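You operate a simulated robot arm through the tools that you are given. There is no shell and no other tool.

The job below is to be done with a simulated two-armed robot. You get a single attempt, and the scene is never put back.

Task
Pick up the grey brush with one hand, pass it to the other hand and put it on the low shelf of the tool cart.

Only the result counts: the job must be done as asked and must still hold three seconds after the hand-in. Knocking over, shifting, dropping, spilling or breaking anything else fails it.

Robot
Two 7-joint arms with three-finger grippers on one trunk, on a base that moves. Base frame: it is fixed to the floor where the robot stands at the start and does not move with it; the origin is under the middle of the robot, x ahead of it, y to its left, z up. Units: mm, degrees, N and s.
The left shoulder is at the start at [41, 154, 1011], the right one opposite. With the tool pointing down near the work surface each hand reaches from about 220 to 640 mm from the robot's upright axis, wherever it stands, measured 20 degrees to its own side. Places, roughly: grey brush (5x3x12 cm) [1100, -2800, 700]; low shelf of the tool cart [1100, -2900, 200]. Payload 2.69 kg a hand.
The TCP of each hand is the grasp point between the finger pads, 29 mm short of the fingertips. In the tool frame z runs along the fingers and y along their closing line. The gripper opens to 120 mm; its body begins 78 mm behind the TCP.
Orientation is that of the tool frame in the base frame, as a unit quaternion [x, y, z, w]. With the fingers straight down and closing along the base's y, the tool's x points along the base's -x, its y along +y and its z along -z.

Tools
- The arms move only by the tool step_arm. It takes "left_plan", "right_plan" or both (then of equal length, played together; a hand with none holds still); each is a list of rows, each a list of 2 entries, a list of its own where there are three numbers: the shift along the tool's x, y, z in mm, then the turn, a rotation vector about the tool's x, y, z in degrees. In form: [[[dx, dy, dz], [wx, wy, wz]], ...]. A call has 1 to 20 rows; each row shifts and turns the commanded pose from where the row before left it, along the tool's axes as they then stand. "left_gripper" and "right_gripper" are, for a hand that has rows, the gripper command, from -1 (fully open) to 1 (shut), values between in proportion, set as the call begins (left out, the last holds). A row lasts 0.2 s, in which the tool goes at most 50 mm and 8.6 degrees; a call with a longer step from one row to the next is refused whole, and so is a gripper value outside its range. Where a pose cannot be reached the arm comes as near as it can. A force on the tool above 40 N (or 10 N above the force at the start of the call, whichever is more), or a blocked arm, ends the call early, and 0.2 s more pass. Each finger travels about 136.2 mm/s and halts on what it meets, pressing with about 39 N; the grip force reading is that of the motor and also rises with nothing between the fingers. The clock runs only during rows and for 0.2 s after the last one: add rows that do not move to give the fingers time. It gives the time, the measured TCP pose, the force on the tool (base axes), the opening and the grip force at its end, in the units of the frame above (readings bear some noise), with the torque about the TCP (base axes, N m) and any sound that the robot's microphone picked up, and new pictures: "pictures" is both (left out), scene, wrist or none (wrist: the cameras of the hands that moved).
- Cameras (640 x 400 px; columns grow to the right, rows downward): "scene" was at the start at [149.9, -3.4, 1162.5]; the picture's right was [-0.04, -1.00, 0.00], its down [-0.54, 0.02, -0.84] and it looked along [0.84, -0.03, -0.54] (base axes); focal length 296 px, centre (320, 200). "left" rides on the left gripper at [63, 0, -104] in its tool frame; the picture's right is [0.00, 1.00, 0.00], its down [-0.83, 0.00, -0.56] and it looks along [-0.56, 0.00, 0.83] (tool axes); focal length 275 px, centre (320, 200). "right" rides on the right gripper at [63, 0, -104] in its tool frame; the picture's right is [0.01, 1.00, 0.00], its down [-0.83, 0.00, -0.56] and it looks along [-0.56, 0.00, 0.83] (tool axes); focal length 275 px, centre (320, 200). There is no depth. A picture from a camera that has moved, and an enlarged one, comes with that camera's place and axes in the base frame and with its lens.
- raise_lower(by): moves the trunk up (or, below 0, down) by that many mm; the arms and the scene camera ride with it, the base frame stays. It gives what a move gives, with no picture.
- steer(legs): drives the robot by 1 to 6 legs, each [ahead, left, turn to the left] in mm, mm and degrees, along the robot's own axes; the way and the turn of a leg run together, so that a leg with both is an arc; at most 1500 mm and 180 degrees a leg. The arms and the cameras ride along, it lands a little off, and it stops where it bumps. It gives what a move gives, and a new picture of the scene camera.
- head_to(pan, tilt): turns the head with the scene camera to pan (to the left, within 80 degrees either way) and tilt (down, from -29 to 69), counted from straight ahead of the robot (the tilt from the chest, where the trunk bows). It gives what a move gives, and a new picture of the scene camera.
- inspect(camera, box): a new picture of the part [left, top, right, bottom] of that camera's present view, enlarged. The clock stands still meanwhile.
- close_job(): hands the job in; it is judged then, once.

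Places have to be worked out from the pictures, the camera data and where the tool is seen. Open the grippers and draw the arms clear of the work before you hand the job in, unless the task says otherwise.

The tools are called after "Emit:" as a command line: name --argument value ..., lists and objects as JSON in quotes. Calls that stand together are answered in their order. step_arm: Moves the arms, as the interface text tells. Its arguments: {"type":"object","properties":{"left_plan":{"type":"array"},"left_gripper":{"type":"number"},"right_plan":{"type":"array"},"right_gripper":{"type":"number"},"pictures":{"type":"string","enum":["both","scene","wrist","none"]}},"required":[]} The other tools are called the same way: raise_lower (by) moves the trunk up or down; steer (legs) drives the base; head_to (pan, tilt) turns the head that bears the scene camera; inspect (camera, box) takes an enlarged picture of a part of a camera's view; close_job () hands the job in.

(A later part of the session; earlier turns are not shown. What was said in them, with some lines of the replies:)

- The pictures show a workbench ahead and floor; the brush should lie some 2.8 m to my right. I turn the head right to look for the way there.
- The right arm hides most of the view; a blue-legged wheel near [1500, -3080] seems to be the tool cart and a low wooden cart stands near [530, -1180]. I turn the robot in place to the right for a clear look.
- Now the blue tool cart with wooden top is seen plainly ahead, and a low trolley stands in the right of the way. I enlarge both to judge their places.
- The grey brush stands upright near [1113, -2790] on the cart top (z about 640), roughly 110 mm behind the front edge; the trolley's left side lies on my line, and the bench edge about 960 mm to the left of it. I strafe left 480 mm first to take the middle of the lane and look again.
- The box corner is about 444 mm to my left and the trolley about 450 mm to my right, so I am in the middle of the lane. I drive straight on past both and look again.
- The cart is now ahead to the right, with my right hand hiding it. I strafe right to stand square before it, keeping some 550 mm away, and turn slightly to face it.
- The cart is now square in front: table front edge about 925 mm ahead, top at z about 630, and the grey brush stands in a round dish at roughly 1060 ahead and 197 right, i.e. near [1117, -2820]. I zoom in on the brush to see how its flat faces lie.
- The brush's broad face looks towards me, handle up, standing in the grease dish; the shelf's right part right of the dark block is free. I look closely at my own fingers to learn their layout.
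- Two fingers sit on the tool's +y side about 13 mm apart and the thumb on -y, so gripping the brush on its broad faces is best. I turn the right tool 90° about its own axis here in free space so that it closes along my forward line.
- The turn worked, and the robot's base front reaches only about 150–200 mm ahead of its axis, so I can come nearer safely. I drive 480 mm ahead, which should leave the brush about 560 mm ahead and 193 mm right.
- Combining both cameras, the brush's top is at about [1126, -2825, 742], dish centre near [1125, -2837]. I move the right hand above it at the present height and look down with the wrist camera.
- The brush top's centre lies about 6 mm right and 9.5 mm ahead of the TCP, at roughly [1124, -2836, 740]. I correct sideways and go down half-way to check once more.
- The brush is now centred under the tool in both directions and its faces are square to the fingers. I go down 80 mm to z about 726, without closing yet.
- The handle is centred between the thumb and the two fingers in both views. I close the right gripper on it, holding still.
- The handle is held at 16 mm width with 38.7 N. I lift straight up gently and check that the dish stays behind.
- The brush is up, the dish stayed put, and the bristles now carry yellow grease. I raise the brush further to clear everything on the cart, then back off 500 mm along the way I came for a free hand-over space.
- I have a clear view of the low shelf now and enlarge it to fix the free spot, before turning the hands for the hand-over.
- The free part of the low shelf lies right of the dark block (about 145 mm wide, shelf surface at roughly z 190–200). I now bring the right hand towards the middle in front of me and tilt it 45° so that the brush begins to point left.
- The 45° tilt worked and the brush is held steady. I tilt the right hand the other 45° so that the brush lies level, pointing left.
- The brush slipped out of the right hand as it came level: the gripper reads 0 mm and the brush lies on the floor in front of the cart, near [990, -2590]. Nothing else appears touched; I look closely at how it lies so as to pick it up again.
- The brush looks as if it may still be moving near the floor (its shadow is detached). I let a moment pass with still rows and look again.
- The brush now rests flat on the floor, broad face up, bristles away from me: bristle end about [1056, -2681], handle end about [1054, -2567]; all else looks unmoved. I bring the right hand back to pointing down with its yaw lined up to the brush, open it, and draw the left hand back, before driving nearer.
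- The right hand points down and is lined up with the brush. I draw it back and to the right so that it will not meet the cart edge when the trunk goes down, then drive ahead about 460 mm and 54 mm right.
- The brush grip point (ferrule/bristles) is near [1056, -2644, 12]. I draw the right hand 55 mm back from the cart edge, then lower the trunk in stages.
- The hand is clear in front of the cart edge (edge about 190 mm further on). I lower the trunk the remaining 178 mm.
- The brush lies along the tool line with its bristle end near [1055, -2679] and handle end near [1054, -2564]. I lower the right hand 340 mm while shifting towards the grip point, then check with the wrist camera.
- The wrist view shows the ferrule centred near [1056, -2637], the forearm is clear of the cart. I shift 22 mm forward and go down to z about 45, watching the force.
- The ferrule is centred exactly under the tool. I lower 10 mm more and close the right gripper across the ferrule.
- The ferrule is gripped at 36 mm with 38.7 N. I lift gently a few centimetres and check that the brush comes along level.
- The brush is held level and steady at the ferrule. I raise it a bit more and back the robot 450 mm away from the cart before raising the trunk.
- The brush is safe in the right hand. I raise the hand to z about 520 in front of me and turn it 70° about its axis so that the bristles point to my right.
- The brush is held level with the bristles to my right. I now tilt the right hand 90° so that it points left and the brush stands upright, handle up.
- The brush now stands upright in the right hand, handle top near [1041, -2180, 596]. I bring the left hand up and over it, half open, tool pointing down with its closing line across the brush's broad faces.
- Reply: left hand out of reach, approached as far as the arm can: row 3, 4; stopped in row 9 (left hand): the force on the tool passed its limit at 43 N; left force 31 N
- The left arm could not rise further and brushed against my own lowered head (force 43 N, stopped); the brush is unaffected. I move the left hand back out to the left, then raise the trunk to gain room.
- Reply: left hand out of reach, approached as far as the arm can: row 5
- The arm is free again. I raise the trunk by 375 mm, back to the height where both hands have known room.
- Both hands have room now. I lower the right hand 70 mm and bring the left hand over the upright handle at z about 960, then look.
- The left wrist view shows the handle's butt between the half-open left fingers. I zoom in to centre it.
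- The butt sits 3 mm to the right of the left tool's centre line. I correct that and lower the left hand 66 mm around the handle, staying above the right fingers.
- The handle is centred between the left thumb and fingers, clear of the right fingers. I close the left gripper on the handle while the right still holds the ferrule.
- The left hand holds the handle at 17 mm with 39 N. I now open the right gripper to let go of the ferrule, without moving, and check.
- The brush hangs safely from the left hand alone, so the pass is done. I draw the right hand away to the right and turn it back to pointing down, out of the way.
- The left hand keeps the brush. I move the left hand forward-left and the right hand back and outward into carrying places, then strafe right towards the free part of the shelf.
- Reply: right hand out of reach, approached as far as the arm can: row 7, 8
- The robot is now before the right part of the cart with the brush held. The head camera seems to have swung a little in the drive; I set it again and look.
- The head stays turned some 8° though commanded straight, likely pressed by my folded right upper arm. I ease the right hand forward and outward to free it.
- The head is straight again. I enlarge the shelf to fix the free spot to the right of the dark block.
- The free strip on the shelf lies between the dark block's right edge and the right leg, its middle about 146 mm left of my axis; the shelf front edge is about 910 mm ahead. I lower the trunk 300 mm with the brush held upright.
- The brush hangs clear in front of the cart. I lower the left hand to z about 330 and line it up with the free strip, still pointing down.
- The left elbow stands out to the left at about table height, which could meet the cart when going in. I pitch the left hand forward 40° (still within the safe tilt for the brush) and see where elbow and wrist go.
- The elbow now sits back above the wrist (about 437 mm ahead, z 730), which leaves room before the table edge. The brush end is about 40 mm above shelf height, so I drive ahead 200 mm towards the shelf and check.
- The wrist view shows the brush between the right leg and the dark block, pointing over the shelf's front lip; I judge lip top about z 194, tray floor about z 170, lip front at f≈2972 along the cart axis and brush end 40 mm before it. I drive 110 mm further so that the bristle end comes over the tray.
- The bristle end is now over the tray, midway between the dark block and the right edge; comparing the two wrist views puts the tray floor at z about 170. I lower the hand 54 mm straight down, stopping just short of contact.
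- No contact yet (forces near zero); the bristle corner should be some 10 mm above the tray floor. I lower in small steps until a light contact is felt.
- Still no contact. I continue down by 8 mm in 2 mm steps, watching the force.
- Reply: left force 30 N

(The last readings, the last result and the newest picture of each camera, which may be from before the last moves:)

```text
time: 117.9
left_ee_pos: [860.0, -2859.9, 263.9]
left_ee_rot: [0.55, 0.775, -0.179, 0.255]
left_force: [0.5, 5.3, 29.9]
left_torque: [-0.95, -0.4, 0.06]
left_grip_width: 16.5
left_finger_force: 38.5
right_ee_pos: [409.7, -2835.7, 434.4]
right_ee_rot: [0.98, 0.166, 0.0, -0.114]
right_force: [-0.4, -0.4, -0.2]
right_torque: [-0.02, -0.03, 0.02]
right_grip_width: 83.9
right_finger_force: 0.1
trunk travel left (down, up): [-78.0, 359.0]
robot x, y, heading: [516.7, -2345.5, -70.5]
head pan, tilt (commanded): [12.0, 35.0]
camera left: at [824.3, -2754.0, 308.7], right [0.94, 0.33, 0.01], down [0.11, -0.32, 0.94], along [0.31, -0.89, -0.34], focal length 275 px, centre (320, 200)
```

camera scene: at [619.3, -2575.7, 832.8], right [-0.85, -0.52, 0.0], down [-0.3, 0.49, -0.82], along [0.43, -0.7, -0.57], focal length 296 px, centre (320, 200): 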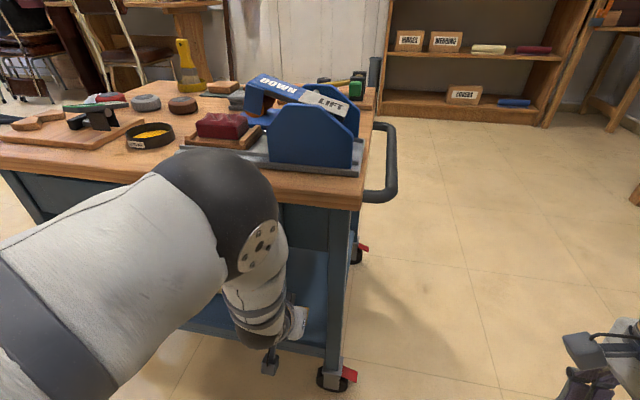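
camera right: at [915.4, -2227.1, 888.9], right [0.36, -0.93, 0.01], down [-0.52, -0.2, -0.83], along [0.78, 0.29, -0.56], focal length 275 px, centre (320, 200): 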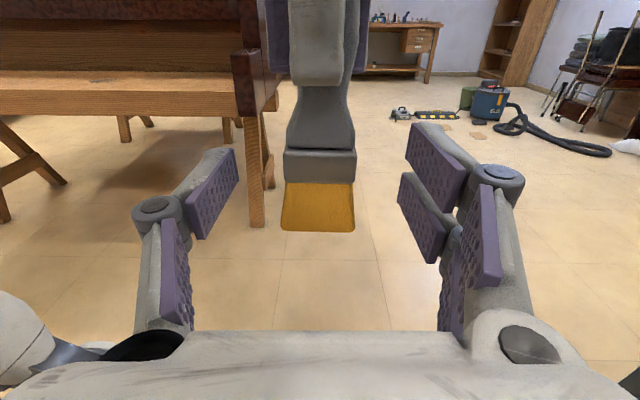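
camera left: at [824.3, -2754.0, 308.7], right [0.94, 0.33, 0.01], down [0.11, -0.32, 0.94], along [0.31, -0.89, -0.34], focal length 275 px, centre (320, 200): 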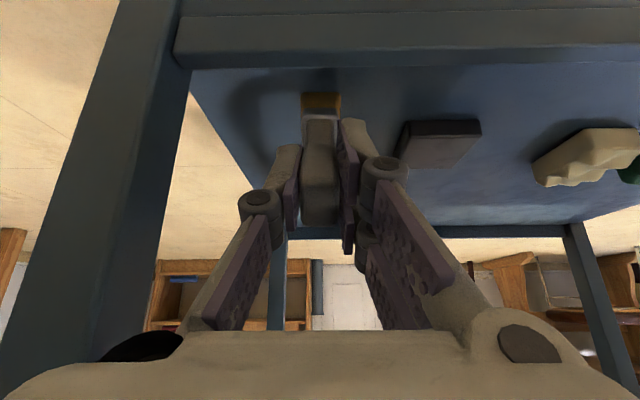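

Contact: 30 N upward at TCP z 264, so the floor is at about 170 as judged. I relieve most of the press by raising 3.5 mm and check the force.

Emit:
step_arm --left_plan '[[[-2.05, 0, -2.83], [0, 0, 0]], [[0, 0, 0], [0, 0, 0]]]' --left_gripper 1 --pictures "none"

```text
time: 118.5
left_ee_pos: [860.8, -2858.9, 264.6]
left_ee_rot: [0.55, 0.776, -0.177, 0.253]
left_force: [-0.1, -3.7, 10.4]
left_torque: [-0.91, -0.17, 0.07]
left_grip_width: 16.2
left_finger_force: 38.5
right_ee_pos: [409.3, -2836.3, 433.9]
right_ee_rot: [0.98, 0.166, 0.0, -0.113]
right_force: [0.1, 0.3, 0.7]
right_torque: [-0.02, -0.01, -0.02]
right_grip_width: 84.0
right_finger_force: 0.0
trunk travel left (down, up): [-78.0, 359.0]
robot x, y, heading: [521.1, -2345.3, -70.6]
head pan, tilt (commanded): [12.0, 35.0]
```

Light contact of about 10 N remains. Now I swing the hand down about the bristle tip in small steps (pitch from 54° to 36°), the tip resting on the tray.

Emit:
step_arm --left_plan '[[[7.3, 0, -0.9], [0, -4.5, 0]], [[7.3, 0, -0.7], [0, -4.5, 0]], [[7.3, 0, -0.5], [0, -4.5, 0]], [[7.3, 0, -0.4], [0, -4.5, 0]], [[0, 0, 0], [0, 0, 0]]]' --left_gripper 1

```text
time: 119.7
left_ee_pos: [853.4, -2837.3, 244.7]
left_ee_rot: [0.516, 0.726, -0.261, 0.371]
left_force: [0.4, 0.8, 0.8]
left_torque: [0.01, 0.03, 0.0]
left_grip_width: 16.3
left_finger_force: 39.2
right_ee_pos: [408.2, -2836.0, 433.0]
right_ee_rot: [0.979, 0.166, -0.001, -0.114]
right_force: [-0.5, -0.1, -0.2]
right_torque: [-0.02, 0.02, -0.01]
right_grip_width: 84.1
right_finger_force: 0.1
trunk travel left (down, up): [-78.0, 359.0]
robot x, y, heading: [518.3, -2349.2, -70.5]
head pan, tilt (commanded): [12.0, 35.0]
camera scene: at [619.3, -2575.7, 832.8], right [-0.85, -0.52, 0.0], down [-0.3, 0.49, -0.82], along [0.43, -0.7, -0.57], focal length 296 px, centre (320, 200)
camera left: at [814.2, -2721.8, 254.8], right [0.94, 0.33, 0.01], down [0.01, -0.04, 1.0], along [0.33, -0.94, -0.04], focal length 275 px, centre (320, 200)
```

scene: 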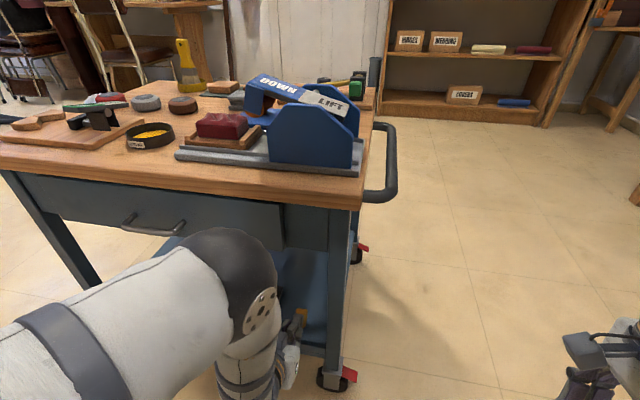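
left: 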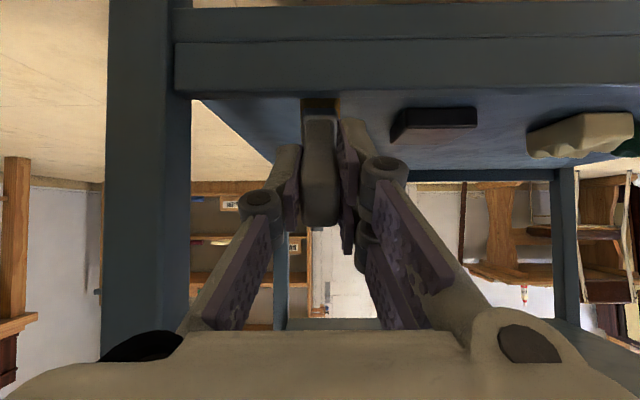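

The tip is at the tray with almost no load and the hand is at 36° pitch, its finger corners about 9 mm above the lip. I now push 65 mm forward over the lip with the arm, the bristles sliding on the tray.

Emit:
step_arm --left_plan '[[[-8.0, 0, 10.0], [0, 0, 0]], [[-7.6, 0, 10.5], [0, 0, 0]], [[-7.6, 0, 10.5], [0, 0, 0]], [[-7.6, 0, 10.5], [0, 0, 0]], [[-7.6, 0, 10.5], [0, 0, 0]], [[0, 0, 0], [0, 0, 0]]]' --left_gripper 1

```text
time: 121.1
left_ee_pos: [875.8, -2897.6, 246.5]
left_ee_rot: [0.517, 0.727, -0.261, 0.37]
left_force: [-0.7, 0.5, 0.5]
left_torque: [0.03, 0.05, -0.02]
left_grip_width: 16.4
left_finger_force: 39.4
right_ee_pos: [409.4, -2837.1, 433.5]
right_ee_rot: [0.98, 0.166, 0.0, -0.114]
right_force: [0.2, 0.2, -0.6]
right_torque: [0.0, 0.01, -0.02]
right_grip_width: 84.3
right_finger_force: 0.1
trunk travel left (down, up): [-78.0, 359.0]
robot x, y, heading: [517.7, -2344.9, -70.3]
head pan, tilt (commanded): [12.0, 35.0]
camera scene: at [619.3, -2575.7, 832.8], right [-0.85, -0.52, 0.0], down [-0.3, 0.49, -0.82], along [0.43, -0.7, -0.57], focal length 296 px, centre (320, 200)
camera left: at [835.0, -2783.9, 256.2], right [0.94, 0.33, 0.01], down [0.01, -0.04, 1.0], along [0.33, -0.94, -0.04], focal length 275 px, centre (320, 200)
```

scene: 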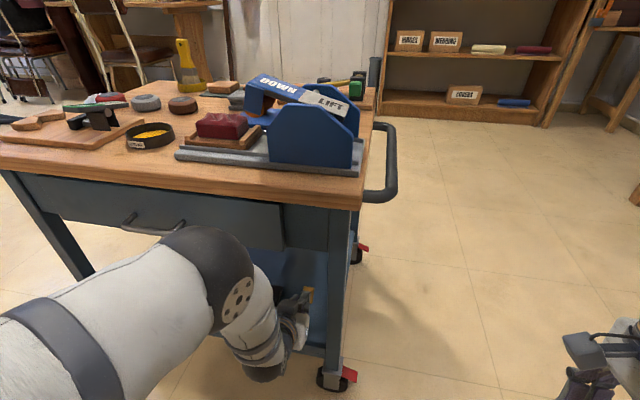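
left: 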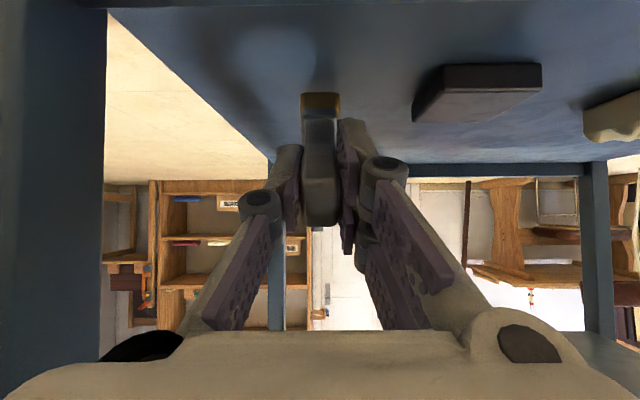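

The hand passed the lip freely; the bristle tip is about 130 mm inside. I now lower the pitch to 20° in small steps while moving a little further in, laying the brush nearly flat on the tray.

Emit:
step_arm --left_plan '[[[2.9, 0, 4.9], [0, -4, 0]], [[3.3, 0, 5.2], [0, -4, 0]], [[3.7, 0, 5.5], [0, -4, 0]], [[4.2, 0, 5.8], [0, -4, 0]], [[0, 0, 0], [0, 0, 0]]]' --left_gripper 1

```text
time: 122.3
left_ee_pos: [879.7, -2909.1, 223.7]
left_ee_rot: [0.474, 0.668, -0.33, 0.469]
left_force: [0.8, -0.5, 0.1]
left_torque: [0.03, 0.01, -0.02]
left_grip_width: 16.4
left_finger_force: 39.0
right_ee_pos: [409.4, -2837.0, 433.9]
right_ee_rot: [0.98, 0.166, 0.0, -0.113]
right_force: [0.3, -0.5, -0.2]
right_torque: [0.0, 0.0, 0.02]
right_grip_width: 84.0
right_finger_force: 0.1
trunk travel left (down, up): [-78.0, 359.0]
robot x, y, heading: [518.7, -2346.3, -70.8]
head pan, tilt (commanded): [12.0, 35.0]
camera scene: at [619.3, -2575.7, 832.8], right [-0.85, -0.52, 0.0], down [-0.3, 0.49, -0.82], along [0.43, -0.7, -0.57], focal length 296 px, centre (320, 200)
camera left: at [840.1, -2797.0, 198.3], right [0.94, 0.33, 0.01], down [-0.09, 0.22, 0.97], along [0.32, -0.92, 0.24], focal length 275 px, centre (320, 200)
```

scene: 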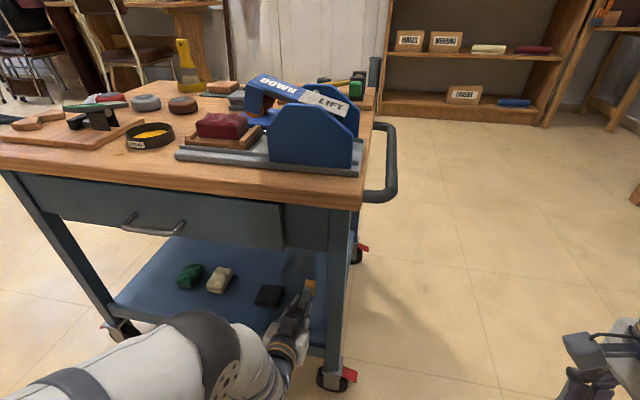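
left: 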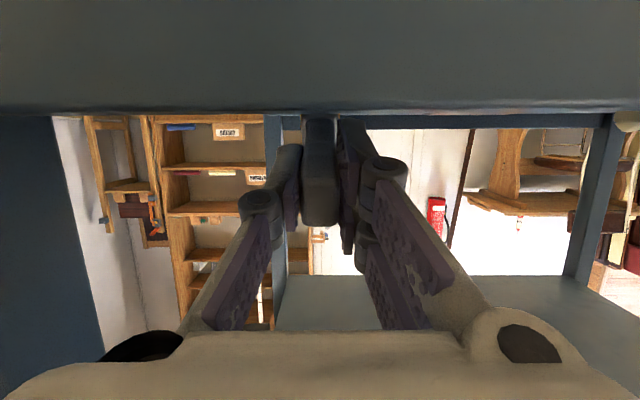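

The scene view now shows the brush lying low over the tray beside the dark block. I zoom in to check before releasing.

Emit:
inspect --camera "scene" --box '[230, 250, 360, 370]'

```text
3.33 times, centred on (295, 310) of scene
camera zoom: at [619.3, -2575.7, 832.8], right [-0.85, -0.52, 0.0], down [-0.3, 0.49, -0.82], along [0.43, -0.7, -0.57], focal length 986 px, centre (403, -167)
```

zoom: 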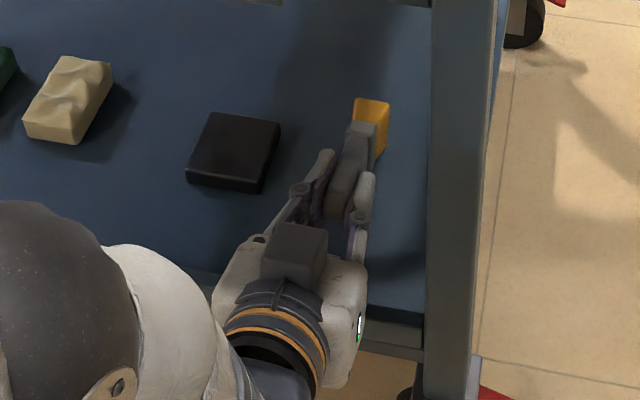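

The brush lies over the free part of the tray, well clear of the dark block and the leg. I lower 3 mm more to rest it on the tray and check the force.

Emit:
step_arm --left_plan '[[[1.4, 0, 0.5], [0, 0, 0]], [[1.4, 0, 0.5], [0, 0, 0]], [[0, 0, 0], [0, 0, 0]]]' --left_gripper 1 --pictures "none"

```text
time: 123.1
left_ee_pos: [877.9, -2909.9, 220.9]
left_ee_rot: [0.474, 0.668, -0.331, 0.469]
left_force: [0.0, 0.1, 4.2]
left_torque: [-0.44, -0.08, 0.02]
left_grip_width: 16.5
left_finger_force: 38.4
right_ee_pos: [410.1, -2836.5, 433.0]
right_ee_rot: [0.98, 0.166, -0.001, -0.113]
right_force: [-0.5, -0.3, 0.7]
right_torque: [-0.02, 0.0, -0.02]
right_grip_width: 84.1
right_finger_force: 0.0
trunk travel left (down, up): [-78.0, 359.0]
robot x, y, heading: [519.0, -2345.2, -70.4]
head pan, tilt (commanded): [12.0, 35.0]
```

A light contact of 4 N shows the bristles resting on the tray. I open the left gripper half-way, holding still, and look.

Emit:
step_arm --left_plan '[[[0, 0, 0], [0, 0, 0]], [[0, 0, 0], [0, 0, 0]], [[0, 0, 0], [0, 0, 0]], [[0, 0, 0], [0, 0, 0]]]' --left_gripper 0.05

Emit:
inspect --camera "scene" --box '[230, 250, 360, 370]'

```text
time: 124.1
left_ee_pos: [878.6, -2908.6, 219.7]
left_ee_rot: [0.475, 0.669, -0.33, 0.468]
left_force: [0.1, 0.0, -0.5]
left_torque: [-0.05, 0.01, -0.01]
left_grip_width: 57.1
left_finger_force: 0.0
right_ee_pos: [409.2, -2836.9, 434.1]
right_ee_rot: [0.979, 0.167, 0.0, -0.114]
right_force: [-0.5, 0.5, 0.4]
right_torque: [-0.01, 0.0, -0.03]
right_grip_width: 83.9
right_finger_force: 0.1
trunk travel left (down, up): [-78.0, 359.0]
robot x, y, heading: [518.9, -2342.5, -70.6]
head pan, tilt (commanded): [12.0, 35.0]
camera scene: at [619.3, -2575.7, 832.8], right [-0.85, -0.52, 0.0], down [-0.3, 0.49, -0.82], along [0.43, -0.7, -0.57], focal length 296 px, centre (320, 200)
camera left: at [840.0, -2796.2, 195.5], right [0.94, 0.33, 0.01], down [-0.08, 0.22, 0.97], along [0.32, -0.92, 0.24], focal length 275 px, centre (320, 200)
```

scene: 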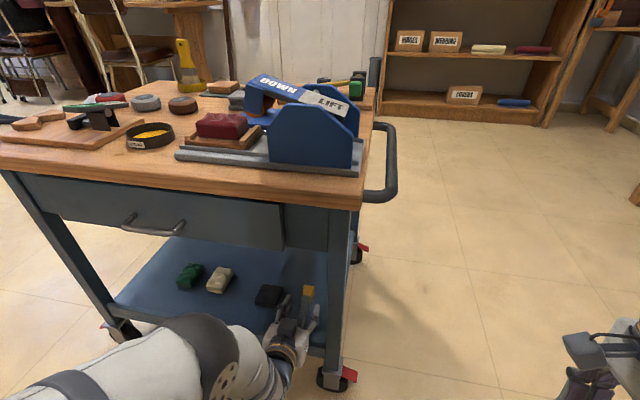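
left: 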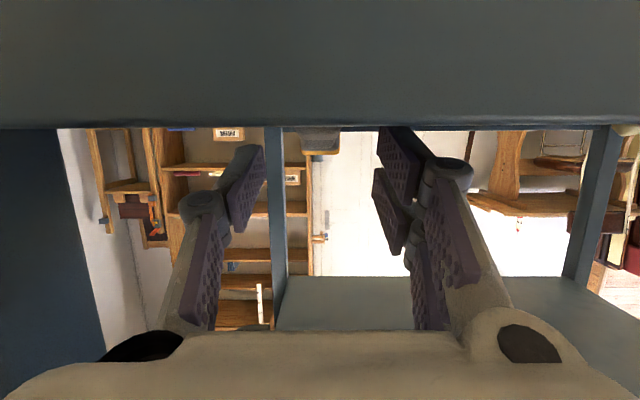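

```text
3.33 times, centred on (295, 310) of scene
camera zoom: at [619.3, -2575.7, 832.8], right [-0.85, -0.52, 0.0], down [-0.3, 0.49, -0.82], along [0.43, -0.7, -0.57], focal length 986 px, centre (403, -167)
```

zoom: 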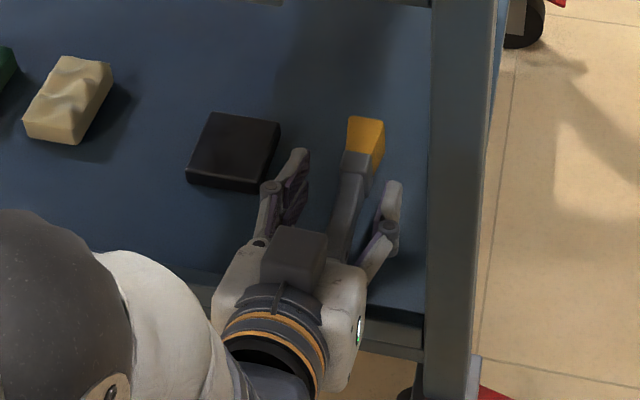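

The brush has dropped onto the tray and lies between the open fingers, handle towards me, nothing else touched. I raise the hand 35 mm straight up so that the fingers clear brush and lip.

Emit:
step_arm --left_plan '[[[-4, 0, -1.5], [0, 0, 0]], [[-7, 0, -2.5], [0, 0, 0]], [[-7, 0, -2.5], [0, 0, 0]], [[-7, 0, -2.5], [0, 0, 0]], [[-8, 0, -3], [0, 0, 0]], [[0, 0, 0], [0, 0, 0]]]'

Emit:
inspect --camera "scene" --box '[230, 250, 360, 370]'

```text
time: 125.5
left_ee_pos: [879.0, -2908.2, 255.9]
left_ee_rot: [0.474, 0.669, -0.33, 0.468]
left_force: [0.4, 0.4, -0.6]
left_torque: [0.06, -0.02, -0.01]
left_grip_width: 57.1
left_finger_force: 0.1
right_ee_pos: [410.1, -2837.0, 433.4]
right_ee_rot: [0.979, 0.166, -0.001, -0.114]
right_force: [0.0, 0.1, 0.2]
right_torque: [0.01, 0.02, 0.05]
right_grip_width: 84.1
right_finger_force: 0.0
trunk travel left (down, up): [-78.0, 359.0]
robot x, y, heading: [521.6, -2346.3, -70.7]
head pan, tilt (commanded): [12.0, 35.0]
camera scene: at [619.2, -2575.7, 832.8], right [-0.85, -0.52, 0.0], down [-0.3, 0.49, -0.82], along [0.43, -0.7, -0.57], focal length 296 px, centre (320, 200)
camera left: at [840.6, -2796.1, 231.0], right [0.94, 0.33, 0.01], down [-0.08, 0.22, 0.97], along [0.32, -0.92, 0.24], focal length 275 px, centre (320, 200)
```

scene: 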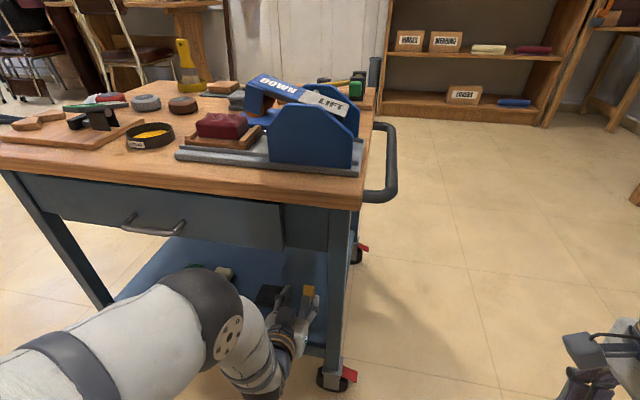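
left: 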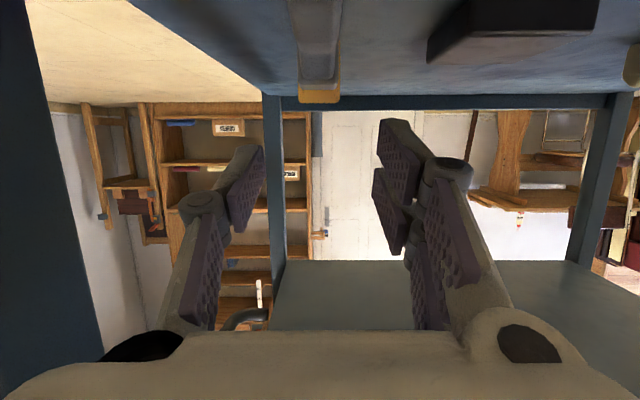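

```text
3.33 times, centred on (295, 310) of scene
camera zoom: at [619.2, -2575.7, 832.8], right [-0.85, -0.52, 0.0], down [-0.3, 0.49, -0.82], along [0.43, -0.7, -0.57], focal length 986 px, centre (403, -167)
```

zoom: 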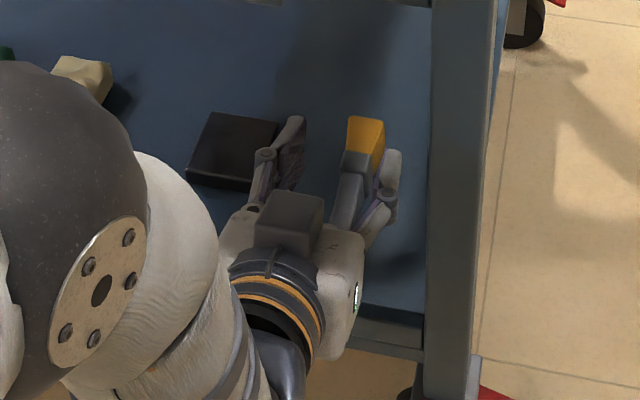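

The brush stays lying on the tray and the fingers are clear above it. I draw the hand back out of the shelf level with the arm, then back the robot away.

Emit:
step_arm --left_plan '[[[4.1, 0, -11.3], [0, 0, 0]], [[4.1, 0, -11.3], [0, 0, 0]], [[4.1, 0, -11.3], [0, 0, 0]], [[4.1, 0, -11.3], [0, 0, 0]], [[4.1, 0, -11.3], [0, 0, 0]], [[0, 0, 0], [0, 0, 0]]]' --pictures "wrist"

Emit:
steer --legs '[[-320, 0, 0]]'

```text
time: 126.9
left_ee_pos: [858.3, -2851.2, 253.7]
left_ee_rot: [0.475, 0.668, -0.33, 0.468]
left_force: [-0.7, 0.4, 0.0]
left_torque: [0.02, 0.0, -0.03]
left_grip_width: 56.7
left_finger_force: 0.1
right_ee_pos: [409.7, -2837.1, 433.2]
right_ee_rot: [0.98, 0.166, 0.0, -0.113]
right_force: [0.3, -0.1, 0.3]
right_torque: [0.0, -0.03, -0.03]
right_grip_width: 83.8
right_finger_force: 0.1
trunk travel left (down, up): [-78.0, 359.0]
robot x, y, heading: [518.0, -2346.9, -70.2]
head pan, tilt (commanded): [12.0, 35.0]
camera left: at [820.1, -2740.2, 229.5], right [0.94, 0.33, 0.01], down [-0.08, 0.22, 0.97], along [0.32, -0.92, 0.24], focal length 275 px, centre (320, 200)
```

left: 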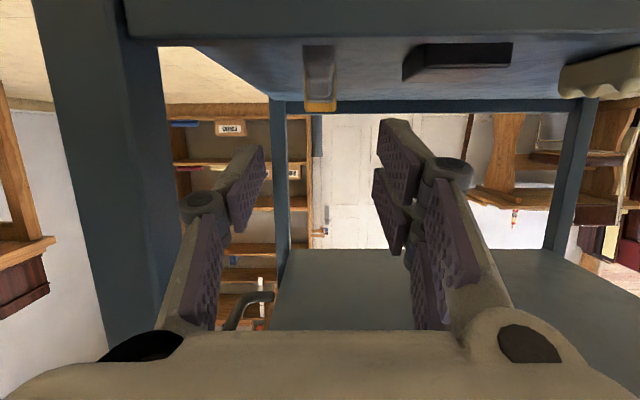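

```text
time: 129.0
left_ee_pos: [753.4, -2558.7, 252.9]
left_ee_rot: [0.475, 0.668, -0.33, 0.468]
left_force: [-0.2, -0.2, -0.4]
left_torque: [0.02, 0.01, 0.01]
left_grip_width: 56.9
left_finger_force: 0.0
right_ee_pos: [303.9, -2541.2, 433.8]
right_ee_rot: [0.98, 0.164, 0.0, -0.113]
right_force: [0.0, 0.5, -0.3]
right_torque: [0.02, 0.0, 0.0]
right_grip_width: 84.0
right_finger_force: 0.1
trunk travel left (down, up): [-78.0, 359.0]
robot x, y, heading: [414.7, -2052.3, -70.6]
head pan, tilt (commanded): [12.0, 35.0]
camera scene: at [514.6, -2281.0, 832.8], right [-0.85, -0.52, 0.0], down [-0.3, 0.49, -0.82], along [0.43, -0.7, -0.57], focal length 296 px, centre (320, 200)
```

scene: 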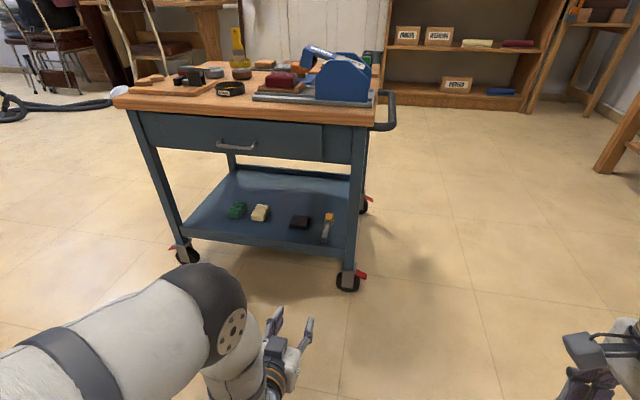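

The robot is clear and the brush lies on the low shelf beside the dark block. I zoom in on the shelf and the cart top to check that all is in place.

Emit:
inspect --camera "scene" --box '[180, 160, 380, 290]'

Emit:
inspect --camera "scene" --box '[100, 20, 410, 150]'

```text
3.08 times, centred on (280, 225) of scene
camera zoom: at [514.6, -2281.0, 832.8], right [-0.85, -0.52, 0.0], down [-0.3, 0.49, -0.82], along [0.43, -0.7, -0.57], focal length 910 px, centre (443, 123)
```

zoom: 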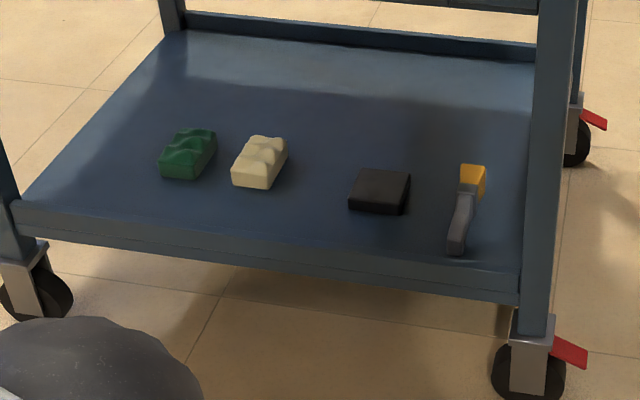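

```text
2.06 times, centred on (255, 85) of scene
camera zoom: at [514.6, -2281.0, 832.8], right [-0.85, -0.52, 0.0], down [-0.3, 0.49, -0.82], along [0.43, -0.7, -0.57], focal length 610 px, centre (454, 437)
```

zoom: 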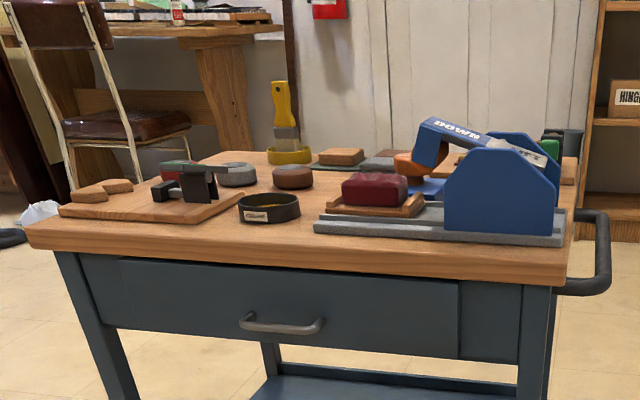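

The brush rests on the low shelf and everything else stands as before. I open both grippers fully and back off a little more so that the arms are clear.

Emit:
step_arm --left_plan '[[[0, 0, 0], [0, 0, 0]], [[0, 0, 0], [0, 0, 0]], [[0, 0, 0], [0, 0, 0]], [[0, 0, 0], [0, 0, 0]]]' --right_plan '[[[0, 0, 0], [0, 0, 0]], [[0, 0, 0], [0, 0, 0]], [[0, 0, 0], [0, 0, 0]], [[0, 0, 0], [0, 0, 0]]]' --left_gripper -1 --right_gripper -1 --pictures "none"

Emit:
steer --legs '[[-120, 0, 0]]'

Emit:
inspect --camera "scene" --box '[180, 130, 400, 290]'

```text
time: 130.0
left_ee_pos: [753.1, -2557.5, 253.7]
left_ee_rot: [0.475, 0.668, -0.33, 0.468]
left_force: [0.6, 0.9, 0.4]
left_torque: [-0.01, -0.01, -0.01]
left_grip_width: 119.9
left_finger_force: 0.1
right_ee_pos: [304.0, -2540.9, 433.7]
right_ee_rot: [0.98, 0.165, 0.0, -0.114]
right_force: [0.5, 0.7, 0.0]
right_torque: [-0.02, -0.01, 0.01]
right_grip_width: 119.9
right_finger_force: 0.1
trunk travel left (down, up): [-78.0, 359.0]
robot x, y, heading: [414.6, -2057.3, -70.8]
head pan, tilt (commanded): [12.0, 35.0]
```

```text
time: 131.2
left_ee_pos: [715.1, -2448.5, 254.8]
left_ee_rot: [0.476, 0.668, -0.331, 0.468]
left_force: [-0.2, -0.3, 0.3]
left_torque: [0.02, -0.01, 0.01]
left_grip_width: 120.2
left_finger_force: 0.1
right_ee_pos: [264.6, -2431.5, 432.9]
right_ee_rot: [0.98, 0.164, -0.001, -0.114]
right_force: [-1.4, 0.6, 0.6]
right_torque: [0.0, 0.03, 0.01]
right_grip_width: 119.7
right_finger_force: 0.0
trunk travel left (down, up): [-78.0, 359.0]
robot x, y, heading: [377.2, -1941.8, -70.6]
head pan, tilt (commanded): [12.0, 35.0]
camera scene: at [475.7, -2170.9, 832.8], right [-0.85, -0.52, 0.0], down [-0.3, 0.49, -0.82], along [0.43, -0.7, -0.57], focal length 296 px, centre (320, 200)
```

scene: 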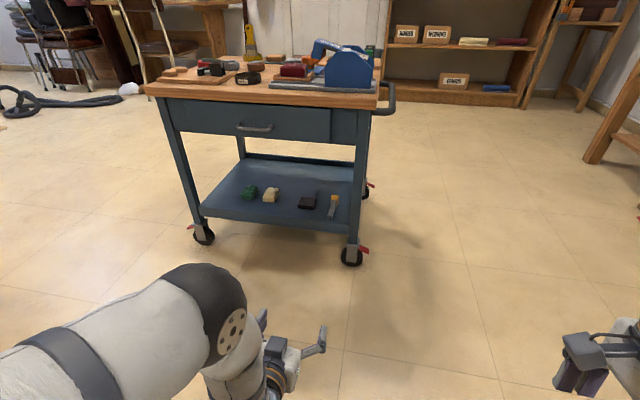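

```text
2.50 times, centred on (290, 210) of scene
camera zoom: at [475.7, -2170.9, 832.8], right [-0.85, -0.52, 0.0], down [-0.3, 0.49, -0.82], along [0.43, -0.7, -0.57], focal length 739 px, centre (395, 175)
```

zoom: 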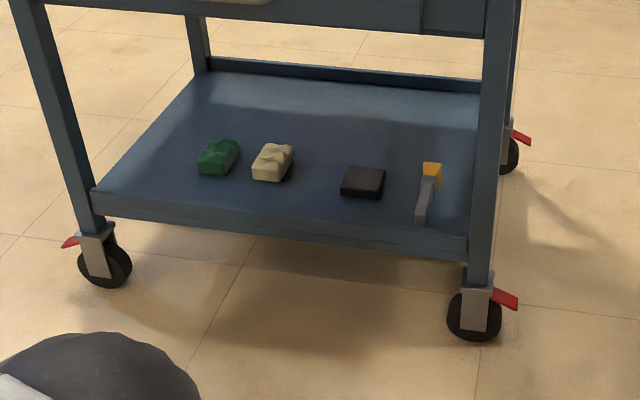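

The brush lies still on the low shelf of the tool cart, both grippers are open and the arms are clear. I hand the job in.

Emit:
close_job

```text
The job is handed in.
```

The grey brush is now lying on the low shelf of the tool cart, in the free space to the right of the dark block. The right hand picked it up, passed it to the left hand, and the left hand laid it on the shelf.

- **Dropped once:** on the first try the brush slipped out of the right hand while I was tilting it level, and it fell to the floor in front of the cart. I picked it up again by its metal band and did the hand-over from there. As far as I could see, nothing else was touched.
- **Greasy bristles:** the bristles picked up grease from the dish the brush was standing in, so the shelf may be marked where they rest.
- **Self-contact:** the left arm pressed on my own head during the first hand-over attempt, and the right arm seems to have done so later. I moved the arms clear both times, and the brush was not affected.

At hand-in the brush was at rest, and the dish and the other things on the cart looked unmoved. Both grippers were open and the arms were well clear of the cart.
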